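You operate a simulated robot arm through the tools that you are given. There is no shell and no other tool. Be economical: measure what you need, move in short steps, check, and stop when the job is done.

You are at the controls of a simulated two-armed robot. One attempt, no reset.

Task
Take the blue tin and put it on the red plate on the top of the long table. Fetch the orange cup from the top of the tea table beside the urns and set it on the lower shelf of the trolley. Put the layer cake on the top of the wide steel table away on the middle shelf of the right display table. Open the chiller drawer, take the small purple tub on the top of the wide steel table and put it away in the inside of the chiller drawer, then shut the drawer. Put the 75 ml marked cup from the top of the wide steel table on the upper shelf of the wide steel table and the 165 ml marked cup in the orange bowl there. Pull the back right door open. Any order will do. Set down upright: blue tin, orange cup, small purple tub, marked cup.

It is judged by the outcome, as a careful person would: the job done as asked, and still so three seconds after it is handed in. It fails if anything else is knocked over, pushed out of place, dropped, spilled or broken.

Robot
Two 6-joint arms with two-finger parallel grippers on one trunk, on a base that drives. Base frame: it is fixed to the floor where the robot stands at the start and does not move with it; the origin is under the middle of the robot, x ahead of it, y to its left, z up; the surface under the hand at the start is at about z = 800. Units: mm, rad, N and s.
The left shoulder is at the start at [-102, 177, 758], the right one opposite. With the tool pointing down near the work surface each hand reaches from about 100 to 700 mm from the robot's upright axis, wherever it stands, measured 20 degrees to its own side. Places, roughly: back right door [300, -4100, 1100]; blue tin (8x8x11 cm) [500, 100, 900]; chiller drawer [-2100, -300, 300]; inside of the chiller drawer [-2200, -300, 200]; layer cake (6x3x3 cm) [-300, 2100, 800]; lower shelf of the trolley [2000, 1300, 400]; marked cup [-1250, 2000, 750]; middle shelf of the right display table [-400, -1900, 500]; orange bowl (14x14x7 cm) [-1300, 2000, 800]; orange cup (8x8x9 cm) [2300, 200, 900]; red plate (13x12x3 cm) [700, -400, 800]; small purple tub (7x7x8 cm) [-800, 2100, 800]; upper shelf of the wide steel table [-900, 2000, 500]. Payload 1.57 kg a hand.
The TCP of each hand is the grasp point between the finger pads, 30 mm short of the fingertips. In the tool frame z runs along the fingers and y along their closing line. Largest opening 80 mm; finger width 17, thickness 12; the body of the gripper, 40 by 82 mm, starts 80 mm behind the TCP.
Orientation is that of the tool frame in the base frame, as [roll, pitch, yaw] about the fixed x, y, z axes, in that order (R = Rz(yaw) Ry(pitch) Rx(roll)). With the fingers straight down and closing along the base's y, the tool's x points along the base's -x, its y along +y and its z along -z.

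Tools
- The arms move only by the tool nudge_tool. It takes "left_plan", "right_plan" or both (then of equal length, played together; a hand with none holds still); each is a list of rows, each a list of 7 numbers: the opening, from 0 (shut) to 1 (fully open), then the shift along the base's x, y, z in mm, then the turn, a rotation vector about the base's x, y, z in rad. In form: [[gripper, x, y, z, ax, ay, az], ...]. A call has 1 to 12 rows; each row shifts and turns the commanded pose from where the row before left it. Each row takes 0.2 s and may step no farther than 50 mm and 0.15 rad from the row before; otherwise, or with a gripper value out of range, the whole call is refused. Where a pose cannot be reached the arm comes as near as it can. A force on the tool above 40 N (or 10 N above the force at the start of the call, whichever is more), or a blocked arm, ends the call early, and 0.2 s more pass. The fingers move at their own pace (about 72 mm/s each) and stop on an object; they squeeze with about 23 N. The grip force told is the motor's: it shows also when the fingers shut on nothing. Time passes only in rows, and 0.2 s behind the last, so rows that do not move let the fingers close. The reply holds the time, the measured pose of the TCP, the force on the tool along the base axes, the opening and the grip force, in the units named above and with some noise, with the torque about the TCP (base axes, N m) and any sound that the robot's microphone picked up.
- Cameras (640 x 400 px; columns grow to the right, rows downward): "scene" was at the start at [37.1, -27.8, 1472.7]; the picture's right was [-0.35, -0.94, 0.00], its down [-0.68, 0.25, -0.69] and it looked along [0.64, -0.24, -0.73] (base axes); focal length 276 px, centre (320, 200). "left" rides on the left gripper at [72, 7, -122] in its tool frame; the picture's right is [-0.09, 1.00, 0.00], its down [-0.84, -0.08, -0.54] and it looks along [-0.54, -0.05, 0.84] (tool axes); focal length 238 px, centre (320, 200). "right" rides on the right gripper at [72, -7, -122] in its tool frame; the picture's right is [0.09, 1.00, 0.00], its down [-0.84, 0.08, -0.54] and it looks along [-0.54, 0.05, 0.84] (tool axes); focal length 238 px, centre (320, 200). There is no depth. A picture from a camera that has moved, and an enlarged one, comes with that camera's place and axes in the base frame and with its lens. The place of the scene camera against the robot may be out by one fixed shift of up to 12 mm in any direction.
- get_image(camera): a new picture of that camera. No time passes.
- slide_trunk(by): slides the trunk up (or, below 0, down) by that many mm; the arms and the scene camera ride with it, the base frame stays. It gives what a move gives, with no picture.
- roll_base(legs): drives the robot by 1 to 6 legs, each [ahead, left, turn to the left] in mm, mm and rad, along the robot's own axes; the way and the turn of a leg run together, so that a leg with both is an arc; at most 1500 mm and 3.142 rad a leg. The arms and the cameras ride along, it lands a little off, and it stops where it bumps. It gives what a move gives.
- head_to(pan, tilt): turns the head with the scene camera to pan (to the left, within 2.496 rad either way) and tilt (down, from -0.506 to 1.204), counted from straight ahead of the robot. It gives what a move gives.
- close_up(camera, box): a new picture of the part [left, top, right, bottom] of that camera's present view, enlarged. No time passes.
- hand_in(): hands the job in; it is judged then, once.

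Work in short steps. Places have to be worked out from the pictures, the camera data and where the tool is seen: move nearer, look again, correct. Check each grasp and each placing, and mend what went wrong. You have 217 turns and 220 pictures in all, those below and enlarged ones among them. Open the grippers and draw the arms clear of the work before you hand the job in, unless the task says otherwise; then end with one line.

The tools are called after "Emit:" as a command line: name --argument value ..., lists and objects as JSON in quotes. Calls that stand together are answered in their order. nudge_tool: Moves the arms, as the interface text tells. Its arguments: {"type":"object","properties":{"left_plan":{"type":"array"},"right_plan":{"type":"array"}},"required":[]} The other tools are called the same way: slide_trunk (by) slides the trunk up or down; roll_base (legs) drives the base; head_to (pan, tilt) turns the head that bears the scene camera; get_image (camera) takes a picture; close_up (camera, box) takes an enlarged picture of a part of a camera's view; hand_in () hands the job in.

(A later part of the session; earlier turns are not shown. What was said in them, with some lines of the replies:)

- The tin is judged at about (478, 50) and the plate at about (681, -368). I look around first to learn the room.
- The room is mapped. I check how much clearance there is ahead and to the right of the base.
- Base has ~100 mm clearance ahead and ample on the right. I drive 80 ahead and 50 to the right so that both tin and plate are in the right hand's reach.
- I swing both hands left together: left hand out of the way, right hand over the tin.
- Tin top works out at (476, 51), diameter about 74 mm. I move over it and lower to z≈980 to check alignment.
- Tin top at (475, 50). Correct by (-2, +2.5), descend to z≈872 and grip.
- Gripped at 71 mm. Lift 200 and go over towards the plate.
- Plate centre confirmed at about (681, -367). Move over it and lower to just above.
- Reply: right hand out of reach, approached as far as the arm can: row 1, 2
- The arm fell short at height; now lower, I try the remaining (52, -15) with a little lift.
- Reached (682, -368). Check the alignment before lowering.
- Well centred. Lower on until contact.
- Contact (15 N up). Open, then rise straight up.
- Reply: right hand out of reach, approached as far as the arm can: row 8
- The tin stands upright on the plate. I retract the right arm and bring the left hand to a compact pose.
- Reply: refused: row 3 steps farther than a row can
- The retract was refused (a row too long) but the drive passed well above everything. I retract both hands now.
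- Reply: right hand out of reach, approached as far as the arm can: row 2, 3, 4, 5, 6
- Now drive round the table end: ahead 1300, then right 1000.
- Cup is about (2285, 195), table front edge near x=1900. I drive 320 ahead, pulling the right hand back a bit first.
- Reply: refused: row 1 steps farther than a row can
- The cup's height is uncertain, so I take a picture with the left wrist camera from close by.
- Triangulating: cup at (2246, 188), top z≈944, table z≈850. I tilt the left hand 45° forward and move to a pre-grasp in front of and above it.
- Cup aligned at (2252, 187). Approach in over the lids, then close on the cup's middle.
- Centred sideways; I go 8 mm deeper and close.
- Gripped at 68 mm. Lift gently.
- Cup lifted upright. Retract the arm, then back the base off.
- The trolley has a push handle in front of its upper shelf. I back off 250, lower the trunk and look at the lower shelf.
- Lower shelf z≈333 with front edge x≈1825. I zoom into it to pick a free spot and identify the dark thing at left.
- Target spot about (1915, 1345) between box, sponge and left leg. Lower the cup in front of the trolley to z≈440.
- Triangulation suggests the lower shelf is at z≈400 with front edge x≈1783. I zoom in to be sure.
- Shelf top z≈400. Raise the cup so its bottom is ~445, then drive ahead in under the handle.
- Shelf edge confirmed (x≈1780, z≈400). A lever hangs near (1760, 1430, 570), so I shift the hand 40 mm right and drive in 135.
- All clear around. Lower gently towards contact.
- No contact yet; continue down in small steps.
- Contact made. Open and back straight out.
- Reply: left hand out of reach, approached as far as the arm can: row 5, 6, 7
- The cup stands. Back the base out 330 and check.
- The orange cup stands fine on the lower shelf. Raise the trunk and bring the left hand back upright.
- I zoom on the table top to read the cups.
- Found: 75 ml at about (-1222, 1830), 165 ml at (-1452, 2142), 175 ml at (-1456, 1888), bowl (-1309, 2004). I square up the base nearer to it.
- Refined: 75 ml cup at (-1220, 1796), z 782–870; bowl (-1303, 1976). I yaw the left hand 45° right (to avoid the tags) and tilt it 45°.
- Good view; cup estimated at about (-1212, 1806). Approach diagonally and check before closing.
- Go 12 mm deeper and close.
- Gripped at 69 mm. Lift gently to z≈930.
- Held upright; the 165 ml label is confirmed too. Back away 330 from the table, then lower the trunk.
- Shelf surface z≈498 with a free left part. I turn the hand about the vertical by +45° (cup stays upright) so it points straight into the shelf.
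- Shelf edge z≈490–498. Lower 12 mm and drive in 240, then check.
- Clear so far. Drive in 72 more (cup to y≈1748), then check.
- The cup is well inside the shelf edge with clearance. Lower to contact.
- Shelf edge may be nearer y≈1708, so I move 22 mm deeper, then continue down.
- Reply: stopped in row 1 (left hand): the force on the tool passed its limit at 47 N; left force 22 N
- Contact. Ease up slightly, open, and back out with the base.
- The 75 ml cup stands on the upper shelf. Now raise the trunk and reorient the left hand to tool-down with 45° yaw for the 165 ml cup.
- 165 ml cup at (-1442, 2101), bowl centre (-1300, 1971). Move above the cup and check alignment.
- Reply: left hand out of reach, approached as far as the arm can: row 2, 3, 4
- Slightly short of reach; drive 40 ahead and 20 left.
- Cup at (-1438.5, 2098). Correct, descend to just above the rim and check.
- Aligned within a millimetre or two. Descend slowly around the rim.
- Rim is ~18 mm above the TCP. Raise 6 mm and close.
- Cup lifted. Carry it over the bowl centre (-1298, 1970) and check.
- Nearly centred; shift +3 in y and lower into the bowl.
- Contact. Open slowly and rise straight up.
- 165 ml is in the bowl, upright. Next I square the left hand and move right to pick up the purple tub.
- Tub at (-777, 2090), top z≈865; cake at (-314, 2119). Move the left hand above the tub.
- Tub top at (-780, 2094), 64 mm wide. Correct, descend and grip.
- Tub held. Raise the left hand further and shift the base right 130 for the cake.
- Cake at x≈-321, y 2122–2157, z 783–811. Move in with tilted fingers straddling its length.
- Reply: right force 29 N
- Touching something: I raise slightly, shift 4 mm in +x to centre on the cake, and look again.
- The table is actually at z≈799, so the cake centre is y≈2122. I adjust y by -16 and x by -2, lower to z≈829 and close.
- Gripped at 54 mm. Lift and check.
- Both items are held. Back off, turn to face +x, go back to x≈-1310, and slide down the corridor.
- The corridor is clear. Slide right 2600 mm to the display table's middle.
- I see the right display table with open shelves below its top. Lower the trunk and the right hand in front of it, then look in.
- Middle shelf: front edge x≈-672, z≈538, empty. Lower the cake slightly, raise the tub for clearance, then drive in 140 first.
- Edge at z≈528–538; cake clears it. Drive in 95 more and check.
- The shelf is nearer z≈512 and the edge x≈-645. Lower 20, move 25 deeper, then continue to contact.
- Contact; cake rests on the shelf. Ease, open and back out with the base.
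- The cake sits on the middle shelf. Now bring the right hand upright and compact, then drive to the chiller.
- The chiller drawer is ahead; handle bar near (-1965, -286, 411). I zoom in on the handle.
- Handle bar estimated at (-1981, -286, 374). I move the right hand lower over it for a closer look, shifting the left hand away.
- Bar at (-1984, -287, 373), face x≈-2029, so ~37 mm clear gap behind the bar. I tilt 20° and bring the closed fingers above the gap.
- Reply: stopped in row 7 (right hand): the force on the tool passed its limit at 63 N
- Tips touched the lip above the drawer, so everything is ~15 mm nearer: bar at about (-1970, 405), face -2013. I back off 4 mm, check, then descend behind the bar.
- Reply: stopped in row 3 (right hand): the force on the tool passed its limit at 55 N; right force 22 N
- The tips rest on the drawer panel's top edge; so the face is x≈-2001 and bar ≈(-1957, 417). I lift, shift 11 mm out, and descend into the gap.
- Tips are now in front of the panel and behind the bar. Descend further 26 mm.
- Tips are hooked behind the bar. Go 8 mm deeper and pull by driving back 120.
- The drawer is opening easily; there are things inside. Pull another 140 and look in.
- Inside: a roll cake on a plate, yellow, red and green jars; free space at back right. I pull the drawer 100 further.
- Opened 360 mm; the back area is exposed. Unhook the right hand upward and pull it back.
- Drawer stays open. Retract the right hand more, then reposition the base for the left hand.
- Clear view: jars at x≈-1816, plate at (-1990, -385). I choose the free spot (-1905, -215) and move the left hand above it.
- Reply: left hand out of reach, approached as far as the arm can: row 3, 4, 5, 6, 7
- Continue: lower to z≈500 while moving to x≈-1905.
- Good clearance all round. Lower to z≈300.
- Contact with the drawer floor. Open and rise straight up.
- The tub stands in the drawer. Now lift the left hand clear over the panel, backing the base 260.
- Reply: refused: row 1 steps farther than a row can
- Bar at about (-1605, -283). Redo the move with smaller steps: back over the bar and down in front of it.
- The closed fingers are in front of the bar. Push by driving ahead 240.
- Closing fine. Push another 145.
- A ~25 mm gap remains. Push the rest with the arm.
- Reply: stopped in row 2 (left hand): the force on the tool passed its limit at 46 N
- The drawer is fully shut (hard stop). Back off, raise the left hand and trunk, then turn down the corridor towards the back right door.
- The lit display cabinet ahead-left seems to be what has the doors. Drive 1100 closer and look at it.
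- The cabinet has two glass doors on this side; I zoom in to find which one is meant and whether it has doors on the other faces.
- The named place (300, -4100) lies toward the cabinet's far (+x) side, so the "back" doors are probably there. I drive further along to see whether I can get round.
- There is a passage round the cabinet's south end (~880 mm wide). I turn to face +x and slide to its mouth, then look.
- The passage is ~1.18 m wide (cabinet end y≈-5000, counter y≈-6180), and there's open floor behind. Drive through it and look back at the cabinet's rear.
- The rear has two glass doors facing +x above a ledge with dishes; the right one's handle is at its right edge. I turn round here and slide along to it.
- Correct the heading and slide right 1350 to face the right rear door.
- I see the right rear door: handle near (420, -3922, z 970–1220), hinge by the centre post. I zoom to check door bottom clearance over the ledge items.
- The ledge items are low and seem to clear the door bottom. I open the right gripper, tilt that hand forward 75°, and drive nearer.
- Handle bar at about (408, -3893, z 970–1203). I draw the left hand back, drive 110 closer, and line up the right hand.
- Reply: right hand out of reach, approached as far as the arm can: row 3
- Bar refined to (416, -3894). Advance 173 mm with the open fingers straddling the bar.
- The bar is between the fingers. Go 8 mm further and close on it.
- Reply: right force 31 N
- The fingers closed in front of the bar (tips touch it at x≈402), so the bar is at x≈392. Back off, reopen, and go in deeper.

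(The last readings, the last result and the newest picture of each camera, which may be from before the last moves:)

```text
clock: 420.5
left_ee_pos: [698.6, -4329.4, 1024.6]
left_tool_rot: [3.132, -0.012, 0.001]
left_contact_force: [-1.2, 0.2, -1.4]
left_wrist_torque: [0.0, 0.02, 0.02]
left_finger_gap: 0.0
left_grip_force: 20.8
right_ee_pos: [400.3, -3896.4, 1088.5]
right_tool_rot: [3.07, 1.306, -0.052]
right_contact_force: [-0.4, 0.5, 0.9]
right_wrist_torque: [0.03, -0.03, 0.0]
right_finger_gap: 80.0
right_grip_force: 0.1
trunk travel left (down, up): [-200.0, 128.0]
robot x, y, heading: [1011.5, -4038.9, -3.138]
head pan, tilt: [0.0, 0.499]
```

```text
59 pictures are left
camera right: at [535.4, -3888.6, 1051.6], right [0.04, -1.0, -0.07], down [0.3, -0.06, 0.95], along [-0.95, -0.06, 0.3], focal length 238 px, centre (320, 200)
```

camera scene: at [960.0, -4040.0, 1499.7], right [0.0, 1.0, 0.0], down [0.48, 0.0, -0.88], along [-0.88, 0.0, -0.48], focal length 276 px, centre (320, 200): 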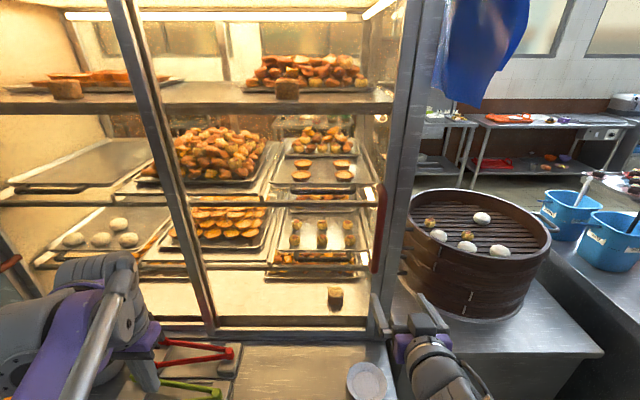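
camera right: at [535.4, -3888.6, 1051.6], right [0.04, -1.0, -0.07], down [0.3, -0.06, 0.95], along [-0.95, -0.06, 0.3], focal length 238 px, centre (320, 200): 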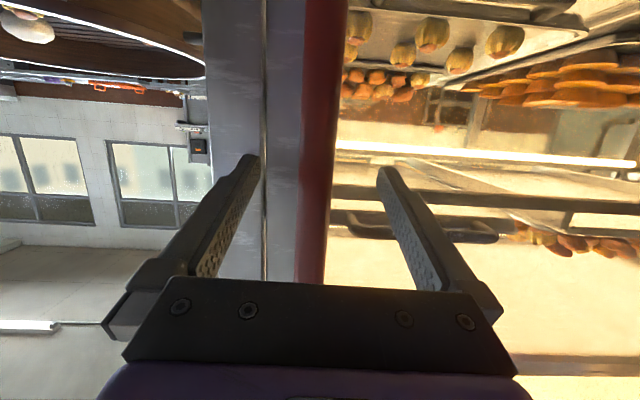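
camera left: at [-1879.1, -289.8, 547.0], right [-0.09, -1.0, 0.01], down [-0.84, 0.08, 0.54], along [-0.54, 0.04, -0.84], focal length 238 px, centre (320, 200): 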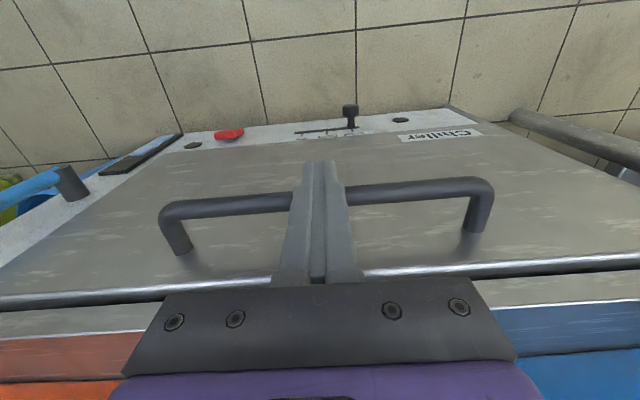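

Now deeper with no contact. Close on the bar.

Emit:
nudge_tool --right_plan '[[0.5, 0, 0, 0, 0, 0, 0], [0, 0, 0, 0, 0, 0, 0], [0, 0, 0, 0, 0, 0, 0], [0, 0, 0, 0, 0, 0, 0]]'

Emit:
get_image --camera "right"

```text
clock: 421.5
left_ee_pos: [699.2, -4327.2, 1023.4]
left_tool_rot: [3.131, -0.012, -0.002]
left_contact_force: [-1.3, -1.0, 0.0]
left_wrist_torque: [0.06, -0.01, -0.01]
left_finger_gap: 0.2
left_grip_force: 20.6
right_ee_pos: [400.0, -3894.5, 1087.8]
right_tool_rot: [3.074, 1.306, -0.051]
right_contact_force: [-1.9, 6.8, 2.8]
right_wrist_torque: [0.63, -0.06, -0.12]
right_finger_gap: 21.6
right_grip_force: 34.7
trunk travel left (down, up): [-200.0, 128.0]
robot x, y, heading: [1014.2, -4038.3, -3.142]
head pan, tilt: [0.0, 0.499]
```

```text
58 pictures are left
camera right: at [535.4, -3887.3, 1051.4], right [0.04, -1.0, -0.07], down [0.3, -0.06, 0.95], along [-0.95, -0.06, 0.3], focal length 238 px, centre (320, 200)
```

right: 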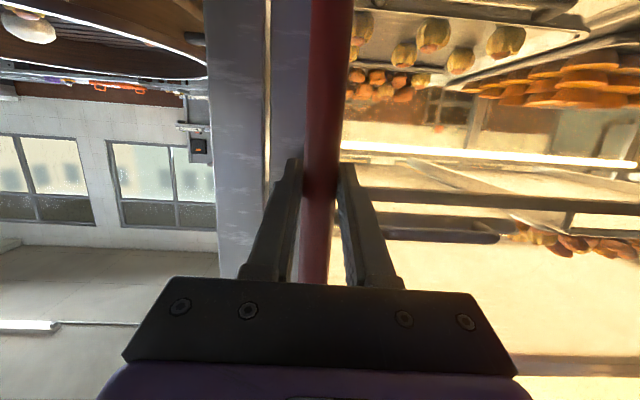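

Bar gripped (21.6 mm). I pull along an arc about the centre post: first three arm steps, watching forces.

Emit:
nudge_tool --right_plan '[[0, 20, -2, 0, 0, 0, -0.04], [0, 19.5, -3, 0, 0, 0, -0.04], [0, 19.5, -4, 0, 0, 0, -0.04], [0, 19.5, -4, 0, 0, 0, -0.04], [0, 0, 0, 0, 0, 0, 0]]'

Emit:
get_image --camera "scene"

```text
clock: 422.7
left_ee_pos: [697.0, -4330.0, 1023.9]
left_tool_rot: [3.133, -0.013, 0.0]
left_contact_force: [0.9, 0.4, 0.1]
left_wrist_torque: [0.0, 0.0, -0.03]
left_finger_gap: 0.0
left_grip_force: 21.7
right_ee_pos: [478.6, -3909.2, 1087.4]
right_tool_rot: [3.07, 1.305, -0.213]
right_contact_force: [-0.2, -1.3, -0.8]
right_wrist_torque: [-0.05, -0.01, -0.01]
right_finger_gap: 0.2
right_grip_force: 20.9
trunk travel left (down, up): [-200.0, 128.0]
robot x, y, heading: [1012.2, -4037.3, -3.14]
head pan, tilt: [0.0, 0.499]
```

```text
57 pictures are left
camera scene: at [960.3, -4039.9, 1499.7], right [0.0, 1.0, 0.0], down [0.48, 0.0, -0.88], along [-0.88, 0.0, -0.48], focal length 276 px, centre (320, 200)
```

scene: 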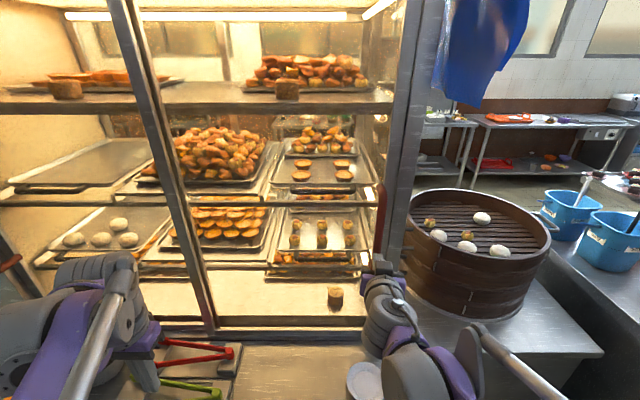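

The grip slipped off; the door didn't move. I'll hook it instead: turn the right hand to point left (-y) so that one finger goes behind the bar. First back off and yaw.

Emit:
nudge_tool --right_plan '[[0.2, 40, 10, 0, 0, 0, 0.1], [0.5, 40, 15, 0, 0, 0, 0.141], [0.5, 40, 15, 0, 0, 0, 0.141], [0.5, 10, 15, 0, 0, 0, 0.141], [0.5, 0, 15, 0, 0, 0, 0.141], [0.5, 0, 15, 0, 0, 0, 0.141], [0.5, 0, 15, 0, 0, 0, 0.141], [0.5, 0, 15, 0, 0, 0, 0.141], [0.5, 0, 15, 0, 0, 0, 0.141], [0.5, 0, 0, 0, 0, 0, 0.141], [0.5, 0, 0, 0, 0, 0, 0.1], [0.5, 0, 0, 0, 0, 0, 0]]'

Emit:
get_image --camera "right"

Emit:
get_image --camera "scene"

```text
clock: 425.3
left_ee_pos: [698.2, -4329.6, 1024.3]
left_tool_rot: [3.133, -0.011, -0.001]
left_contact_force: [-1.1, -0.4, -0.5]
left_wrist_torque: [-0.02, 0.01, -0.01]
left_finger_gap: 0.0
left_grip_force: 21.0
right_ee_pos: [579.8, -3785.8, 1075.1]
right_tool_rot: [3.086, 1.238, 1.147]
right_contact_force: [0.2, 0.2, 0.6]
right_wrist_torque: [0.01, 0.02, 0.01]
right_finger_gap: 39.9
right_grip_force: 0.0
right hand out of reach, approached as far as the arm can: row 2, 3
trunk travel left (down, up): [-200.0, 128.0]
robot x, y, heading: [1011.5, -4042.7, -3.138]
head pan, tilt: [0.0, 0.499]
```

```text
56 pictures are left
camera right: at [622.5, -3655.6, 1046.7], right [0.94, -0.33, -0.07], down [0.14, 0.2, 0.97], along [-0.31, -0.92, 0.24], focal length 238 px, centre (320, 200)
```

right: 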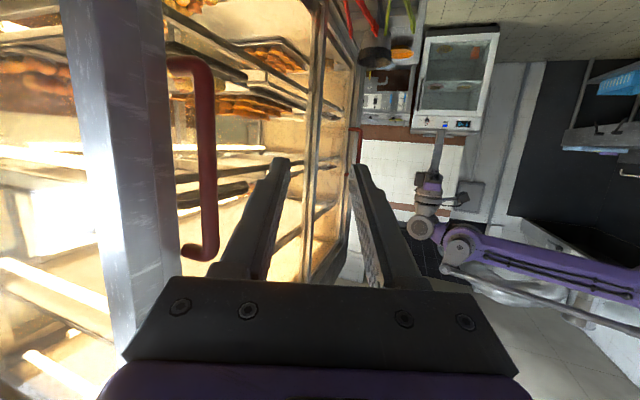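

```text
55 pictures are left
camera scene: at [961.0, -4040.2, 1499.7], right [0.0, 1.0, 0.0], down [0.48, 0.0, -0.88], along [-0.88, 0.0, -0.48], focal length 276 px, centre (320, 200)
```

scene: 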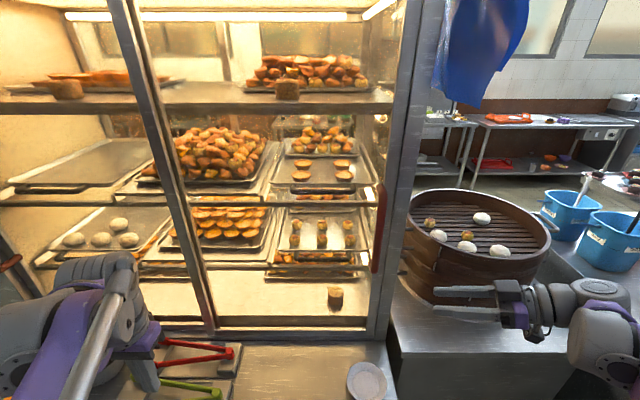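

The hand now points left; bar at (390, -3895), its foot at x≈338. I raise 60 mm (clear of the steamer) and move in line with the bar.

Emit:
nudge_tool --right_plan '[[0.5, 0, 0, 30, 0, 0, 0], [0.5, 0, 0, 30, 0, 0, 0], [0.5, -40, 0, 0, 0, 0, 0], [0.5, -40, 0, 0, 0, 0, 0], [0.5, -40, -2, 0, 0, 0, 0], [0.5, -34, -3, 0, 0, 0, 0], [0.5, 0, 0, 0, 0, 0, 0]]'

Emit:
get_image --camera "right"

```text
clock: 426.9
left_ee_pos: [698.8, -4328.5, 1023.7]
left_tool_rot: [3.132, -0.013, 0.002]
left_contact_force: [0.3, 0.1, -0.7]
left_wrist_torque: [-0.04, 0.04, 0.02]
left_finger_gap: 0.1
left_grip_force: 21.1
right_ee_pos: [427.5, -3792.2, 1131.8]
right_tool_rot: [3.088, 1.237, 1.146]
right_contact_force: [-0.4, 0.1, 0.3]
right_wrist_torque: [-0.02, 0.02, -0.01]
right_finger_gap: 40.3
right_grip_force: 0.1
trunk travel left (down, up): [-200.0, 128.0]
robot x, y, heading: [1012.3, -4038.6, -3.14]
head pan, tilt: [0.0, 0.499]
```

```text
54 pictures are left
camera right: at [471.3, -3661.7, 1105.2], right [0.94, -0.34, -0.07], down [0.14, 0.2, 0.97], along [-0.31, -0.92, 0.24], focal length 238 px, centre (320, 200)
```

right: 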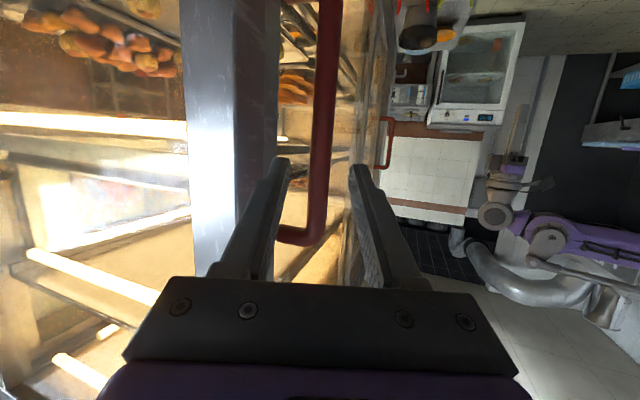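

The bar is centred between the fingers. Advance 100 mm along the pointing direction.

Emit:
nudge_tool --right_plan '[[0.5, -11, -33, 0, 0, 0, 0], [0.5, -11, -33, 0, 0, 0, 0], [0.5, -11, -33, 0, 0, 0, 0], [0.5, 0, 0, 0, 0, 0, 0]]'

Emit:
get_image --camera "right"

```text
clock: 427.9
left_ee_pos: [697.6, -4328.5, 1024.2]
left_tool_rot: [3.134, -0.011, 0.0]
left_contact_force: [0.2, 0.0, -0.5]
left_wrist_torque: [0.02, -0.01, 0.01]
left_finger_gap: 0.0
left_grip_force: 21.4
right_ee_pos: [392.9, -3889.4, 1133.0]
right_tool_rot: [3.084, 1.239, 1.144]
right_contact_force: [0.3, -0.3, 0.2]
right_wrist_torque: [-0.01, 0.01, -0.03]
right_finger_gap: 39.8
right_grip_force: 0.1
trunk travel left (down, up): [-200.0, 128.0]
robot x, y, heading: [1011.9, -4041.8, -3.137]
head pan, tilt: [0.0, 0.499]
```

```text
53 pictures are left
camera right: at [436.9, -3759.6, 1105.9], right [0.94, -0.34, -0.07], down [0.14, 0.2, 0.97], along [-0.31, -0.92, 0.24], focal length 238 px, centre (320, 200)
```

right: 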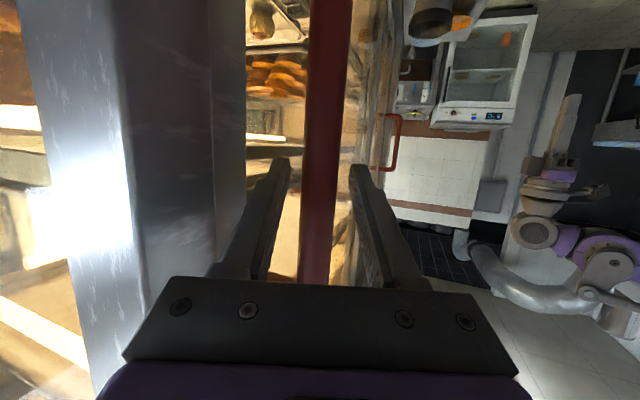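

Bar is between the fingers with one behind it. Close and pull 40 mm outward.

Emit:
nudge_tool --right_plan '[[0, 0, 0, 0, 0, 0, 0], [0, 0, 0, 0, 0, 0, 0], [0, 0, 0, 0, 0, 0, 0]]'

Emit:
nudge_tool --right_plan '[[0, 12, -1, 0, 0, 0, -0.024], [0, 14, -1, 0, 0, 0, -0.028], [0, 14, -2, 0, 0, 0, -0.028], [0, 0, 0, 0, 0, 0, 0]]'

Emit:
get_image --camera "right"

```text
clock: 428.7
left_ee_pos: [696.7, -4328.4, 1024.0]
left_tool_rot: [3.133, -0.013, 0.004]
left_contact_force: [-0.3, 0.6, 0.0]
left_wrist_torque: [0.0, -0.01, 0.04]
left_finger_gap: 0.2
left_grip_force: 21.2
right_ee_pos: [392.5, -3890.8, 1133.9]
right_tool_rot: [3.085, 1.238, 1.144]
right_contact_force: [-8.5, 0.9, 6.8]
right_wrist_torque: [0.19, 0.66, -0.03]
right_finger_gap: 21.9
right_grip_force: 34.8
trunk travel left (down, up): [-200.0, 128.0]
robot x, y, heading: [1011.1, -4039.4, -3.142]
head pan, tilt: [0.0, 0.499]
```

```text
clock: 429.1
left_ee_pos: [695.5, -4329.4, 1022.9]
left_tool_rot: [3.134, -0.014, 0.002]
left_contact_force: [-0.1, -0.7, 0.5]
left_wrist_torque: [-0.01, 0.02, -0.01]
left_finger_gap: 0.4
left_grip_force: 21.1
right_ee_pos: [392.4, -3889.9, 1132.1]
right_tool_rot: [3.097, 1.24, 1.132]
right_contact_force: [-16.9, -1.3, -1.1]
right_wrist_torque: [0.9, 0.29, -0.21]
right_finger_gap: 21.8
right_grip_force: 34.5
trunk travel left (down, up): [-200.0, 128.0]
robot x, y, heading: [1012.6, -4043.8, -3.137]
head pan, tilt: [0.0, 0.499]
stopped in row 1 (right hand): the force on the tool passed its limit at 51 N (the readings are from after the stop); the commanded pose is now the measured one
```

```text
52 pictures are left
camera right: at [438.9, -3760.7, 1105.1], right [0.93, -0.36, -0.07], down [0.15, 0.2, 0.97], along [-0.33, -0.91, 0.24], focal length 238 px, centre (320, 200)
```

right: 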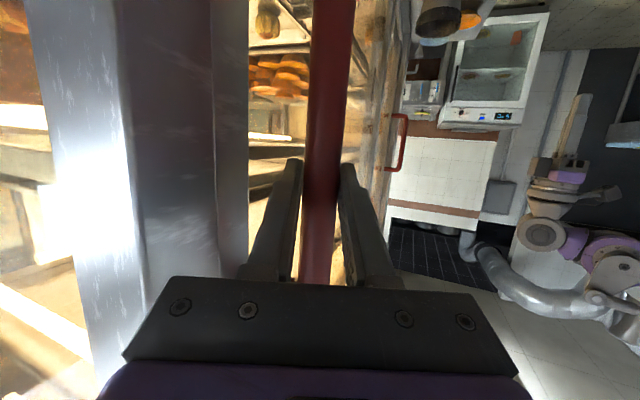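

It resists over 50 N in the outward direction. Perhaps it slides; I test a small sideways (-y) move.

Emit:
nudge_tool --right_plan '[[0, 0, -6, 0, 0, 0, 0], [0, 0, -8, 0, 0, 0, 0], [0, 0, 0, 0, 0, 0, 0]]'

Emit:
get_image --camera "right"

```text
clock: 429.9
left_ee_pos: [695.8, -4329.3, 1023.4]
left_tool_rot: [3.131, -0.014, 0.003]
left_contact_force: [0.4, 0.5, -0.9]
left_wrist_torque: [0.02, -0.03, 0.0]
left_finger_gap: 0.0
left_grip_force: 21.5
right_ee_pos: [392.1, -3905.1, 1133.5]
right_tool_rot: [3.088, 1.242, 1.127]
right_contact_force: [-21.2, -2.0, -1.4]
right_wrist_torque: [-0.38, 0.83, -0.01]
right_finger_gap: 21.6
right_grip_force: 34.6
trunk travel left (down, up): [-200.0, 128.0]
robot x, y, heading: [1013.7, -4038.8, -3.142]
head pan, tilt: [0.0, 0.499]
```

```text
51 pictures are left
camera right: at [438.5, -3775.9, 1105.0], right [0.93, -0.35, -0.07], down [0.15, 0.2, 0.97], along [-0.33, -0.91, 0.24], focal length 238 px, centre (320, 200)
```

right: 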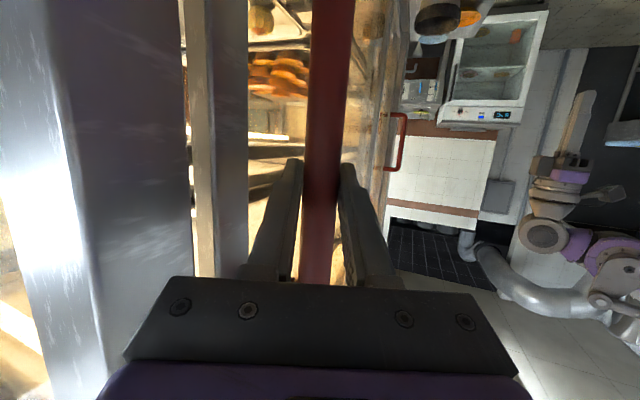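

It is a sliding door — it moved 15 mm and a gap opened. I relieve the x load and slide it on in -y by driving the base left.

Emit:
nudge_tool --right_plan '[[0, -2, -10, 0, 0, 0, 0], [0, -2, -15, 0, 0, 0, 0], [0, 0, -15, 0, 0, 0, 0], [0, 0, 0, 0, 0, 0, 0]]'

Emit:
roll_base --legs '[[0, 150, 0]]'

Emit:
get_image --camera "scene"

```text
clock: 430.9
left_ee_pos: [697.0, -4329.3, 1023.3]
left_tool_rot: [3.134, -0.012, 0.002]
left_contact_force: [-0.3, 0.1, 0.3]
left_wrist_torque: [-0.01, -0.02, 0.02]
left_finger_gap: 0.2
left_grip_force: 21.1
right_ee_pos: [392.1, -3945.0, 1132.4]
right_tool_rot: [3.095, 1.238, 1.136]
right_contact_force: [10.9, -3.2, -24.1]
right_wrist_torque: [-0.01, 0.59, 0.13]
right_finger_gap: 21.7
right_grip_force: 34.3
trunk travel left (down, up): [-200.0, 128.0]
robot x, y, heading: [1013.9, -4040.3, -3.139]
head pan, tilt: [0.0, 0.499]
```

```text
clock: 432.8
left_ee_pos: [698.2, -4476.6, 1024.0]
left_tool_rot: [3.133, -0.011, -0.002]
left_contact_force: [-0.1, -0.7, -0.5]
left_wrist_torque: [0.01, 0.01, 0.01]
left_finger_gap: 0.1
left_grip_force: 20.9
right_ee_pos: [392.1, -4092.1, 1133.0]
right_tool_rot: [3.096, 1.241, 1.134]
right_contact_force: [11.8, 0.1, -20.0]
right_wrist_torque: [0.13, 0.49, 0.2]
right_finger_gap: 21.6
right_grip_force: 34.4
trunk travel left (down, up): [-200.0, 128.0]
robot x, y, heading: [1013.8, -4188.8, -3.14]
head pan, tilt: [0.0, 0.499]
```

```text
50 pictures are left
camera scene: at [960.7, -4188.4, 1499.7], right [0.0, 1.0, 0.0], down [0.48, 0.0, -0.88], along [-0.88, 0.0, -0.48], focal length 276 px, centre (320, 200)
```

scene: 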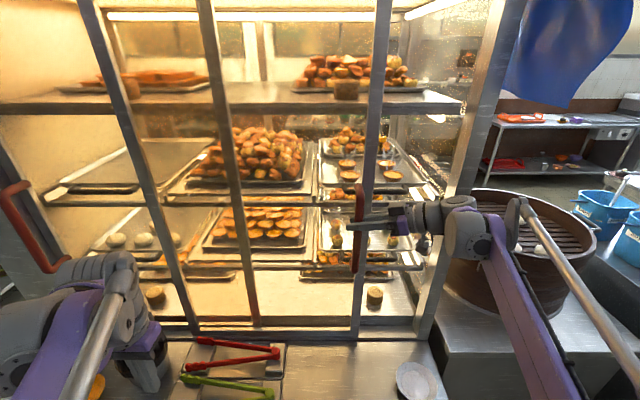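

It slides well (about 200 mm open). Slide another 230.

Emit:
roll_base --legs '[[0, 230, 0]]'

Emit:
get_image --camera "scene"

```text
clock: 435.4
left_ee_pos: [697.0, -4704.4, 1023.5]
left_tool_rot: [3.133, -0.013, 0.0]
left_contact_force: [0.5, 0.4, 0.0]
left_wrist_torque: [-0.02, -0.01, -0.01]
left_finger_gap: 0.0
left_grip_force: 21.7
right_ee_pos: [392.3, -4320.6, 1134.2]
right_tool_rot: [3.098, 1.241, 1.138]
right_contact_force: [1.0, -1.8, -2.4]
right_wrist_torque: [0.65, 0.3, 0.18]
right_finger_gap: 21.8
right_grip_force: 35.0
trunk travel left (down, up): [-200.0, 128.0]
robot x, y, heading: [1013.4, -4414.4, -3.14]
head pan, tilt: [0.0, 0.499]
```

```text
49 pictures are left
camera scene: at [960.8, -4417.4, 1499.7], right [0.0, 1.0, 0.0], down [0.48, 0.0, -0.88], along [-0.88, 0.0, -0.48], focal length 276 px, centre (320, 200)
```

scene: 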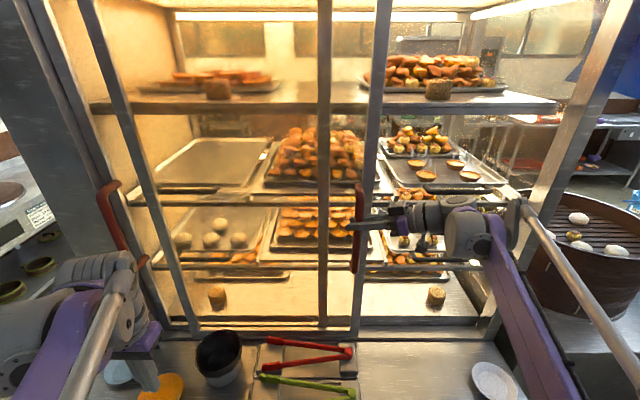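

Almost fully open (~430 mm). One gentle further push, then release.

Emit:
nudge_tool --right_plan '[[0, 0, -10, 0, 0, 0, 0], [0, 0, -10, 0, 0, 0, 0], [0, 0, 0, 0, 0, 0, 0], [0.5, 0, 0, 0, 0, 0, 0], [0.5, 0, 0, 0, 0, 0, 0]]'

Emit:
nudge_tool --right_plan '[[0.5, 12, 36, 0, 0, 0, 0], [0.5, 12, 36, 0, 0, 0, 0], [0.5, 12, 36, 0, 0, 0, 0], [0.5, 35, 10, 0, 0, 0, 0], [0.5, 40, 0, 0, 0, 0, 0], [1, 40, 0, 0, 0, 0, 0], [1, 0, 0, 0, 0, 0, 0]]'

Emit:
get_image --camera "scene"

```text
clock: 436.6
left_ee_pos: [698.2, -4704.0, 1024.3]
left_tool_rot: [3.133, -0.011, 0.001]
left_contact_force: [0.0, -0.2, -0.4]
left_wrist_torque: [-0.02, -0.03, 0.01]
left_finger_gap: 0.0
left_grip_force: 21.1
right_ee_pos: [392.8, -4341.1, 1132.4]
right_tool_rot: [3.098, 1.239, 1.135]
right_contact_force: [-1.2, 0.0, -0.4]
right_wrist_torque: [-0.01, 0.02, -0.01]
right_finger_gap: 39.5
right_grip_force: 0.1
trunk travel left (down, up): [-200.0, 128.0]
robot x, y, heading: [1012.9, -4414.7, -3.14]
head pan, tilt: [0.0, 0.499]
```

```text
clock: 438.2
left_ee_pos: [698.0, -4705.4, 1024.9]
left_tool_rot: [3.131, -0.012, 0.0]
left_contact_force: [0.4, 0.0, 0.5]
left_wrist_torque: [0.01, -0.02, -0.04]
left_finger_gap: 0.0
left_grip_force: 21.0
right_ee_pos: [544.4, -4223.7, 1133.6]
right_tool_rot: [3.097, 1.241, 1.135]
right_contact_force: [-0.8, 0.4, -0.9]
right_wrist_torque: [0.02, 0.0, -0.04]
right_finger_gap: 79.9
right_grip_force: 0.1
trunk travel left (down, up): [-200.0, 128.0]
robot x, y, heading: [1013.3, -4417.3, -3.136]
head pan, tilt: [0.0, 0.499]
```

```text
48 pictures are left
camera scene: at [959.9, -4416.8, 1499.7], right [0.0, 1.0, 0.0], down [0.48, 0.0, -0.88], along [-0.88, 0.0, -0.48], focal length 276 px, centre (320, 200)
```

scene: 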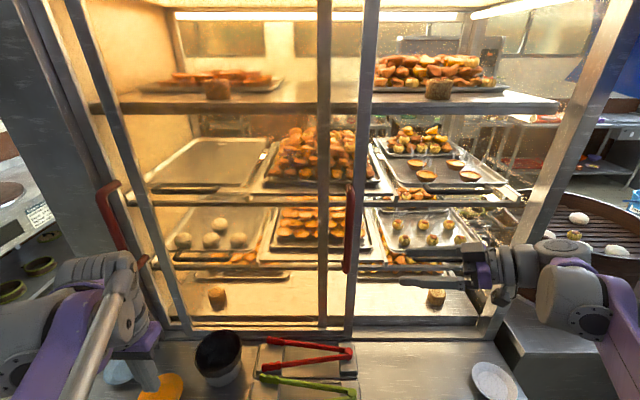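

The right rear door stands open. I open the left gripper and back off clear of the work.

Emit:
nudge_tool --left_plan '[[1, 0, 0, 0, 0, 0, 0], [1, 0, 0, 0, 0, 0, 0], [1, 0, 0, 0, 0, 0, 0]]'

Emit:
roll_base --legs '[[-280, 0, 0]]'

Emit:
get_image --camera "scene"

```text
clock: 439.0
left_ee_pos: [699.3, -4707.3, 1024.4]
left_tool_rot: [3.133, -0.012, 0.001]
left_contact_force: [0.9, -0.8, -0.7]
left_wrist_torque: [-0.01, -0.04, -0.03]
left_finger_gap: 79.9
left_grip_force: 0.0
right_ee_pos: [543.8, -4224.2, 1134.4]
right_tool_rot: [3.097, 1.241, 1.135]
right_contact_force: [1.1, -0.5, -0.1]
right_wrist_torque: [-0.01, 0.03, 0.02]
right_finger_gap: 80.2
right_grip_force: 0.0
trunk travel left (down, up): [-200.0, 128.0]
robot x, y, heading: [1011.9, -4415.2, -3.14]
head pan, tilt: [0.0, 0.499]
```

```text
clock: 441.0
left_ee_pos: [983.8, -4705.4, 1024.0]
left_tool_rot: [3.134, -0.011, 0.003]
left_contact_force: [0.6, -0.2, -0.5]
left_wrist_torque: [-0.02, 0.01, 0.02]
left_finger_gap: 79.9
left_grip_force: 0.1
right_ee_pos: [829.6, -4223.2, 1133.8]
right_tool_rot: [3.099, 1.24, 1.137]
right_contact_force: [-0.2, 0.0, 0.7]
right_wrist_torque: [-0.01, -0.01, -0.02]
right_finger_gap: 80.0
right_grip_force: 0.0
trunk travel left (down, up): [-200.0, 128.0]
robot x, y, heading: [1299.1, -4413.6, -3.14]
head pan, tilt: [0.0, 0.499]
```

```text
47 pictures are left
camera scene: at [1246.8, -4416.4, 1499.7], right [0.0, 1.0, 0.0], down [0.48, 0.0, -0.88], along [-0.88, 0.0, -0.48], focal length 276 px, centre (320, 200)
```

scene: 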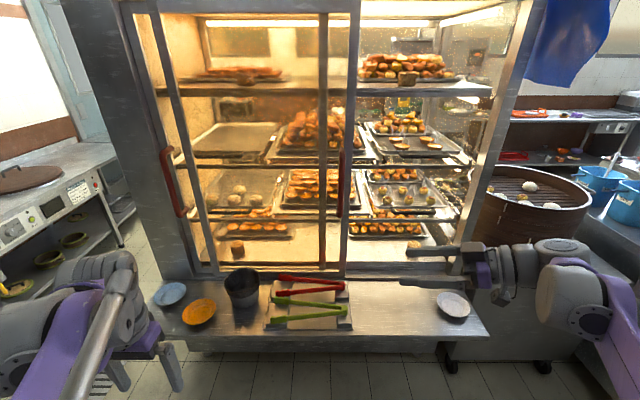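

The door is open, nothing on the ledge has shifted, and both hands are empty and clear. I hand the job in.

Emit:
hand_in

```text
The job is handed in.
```

The whole job was carried out and handed in: tin, orange cup, cake, tub and both marked cups are in their places, the chiller drawer is shut, and the back right door stands open. That door turned out to slide sideways rather than swing.
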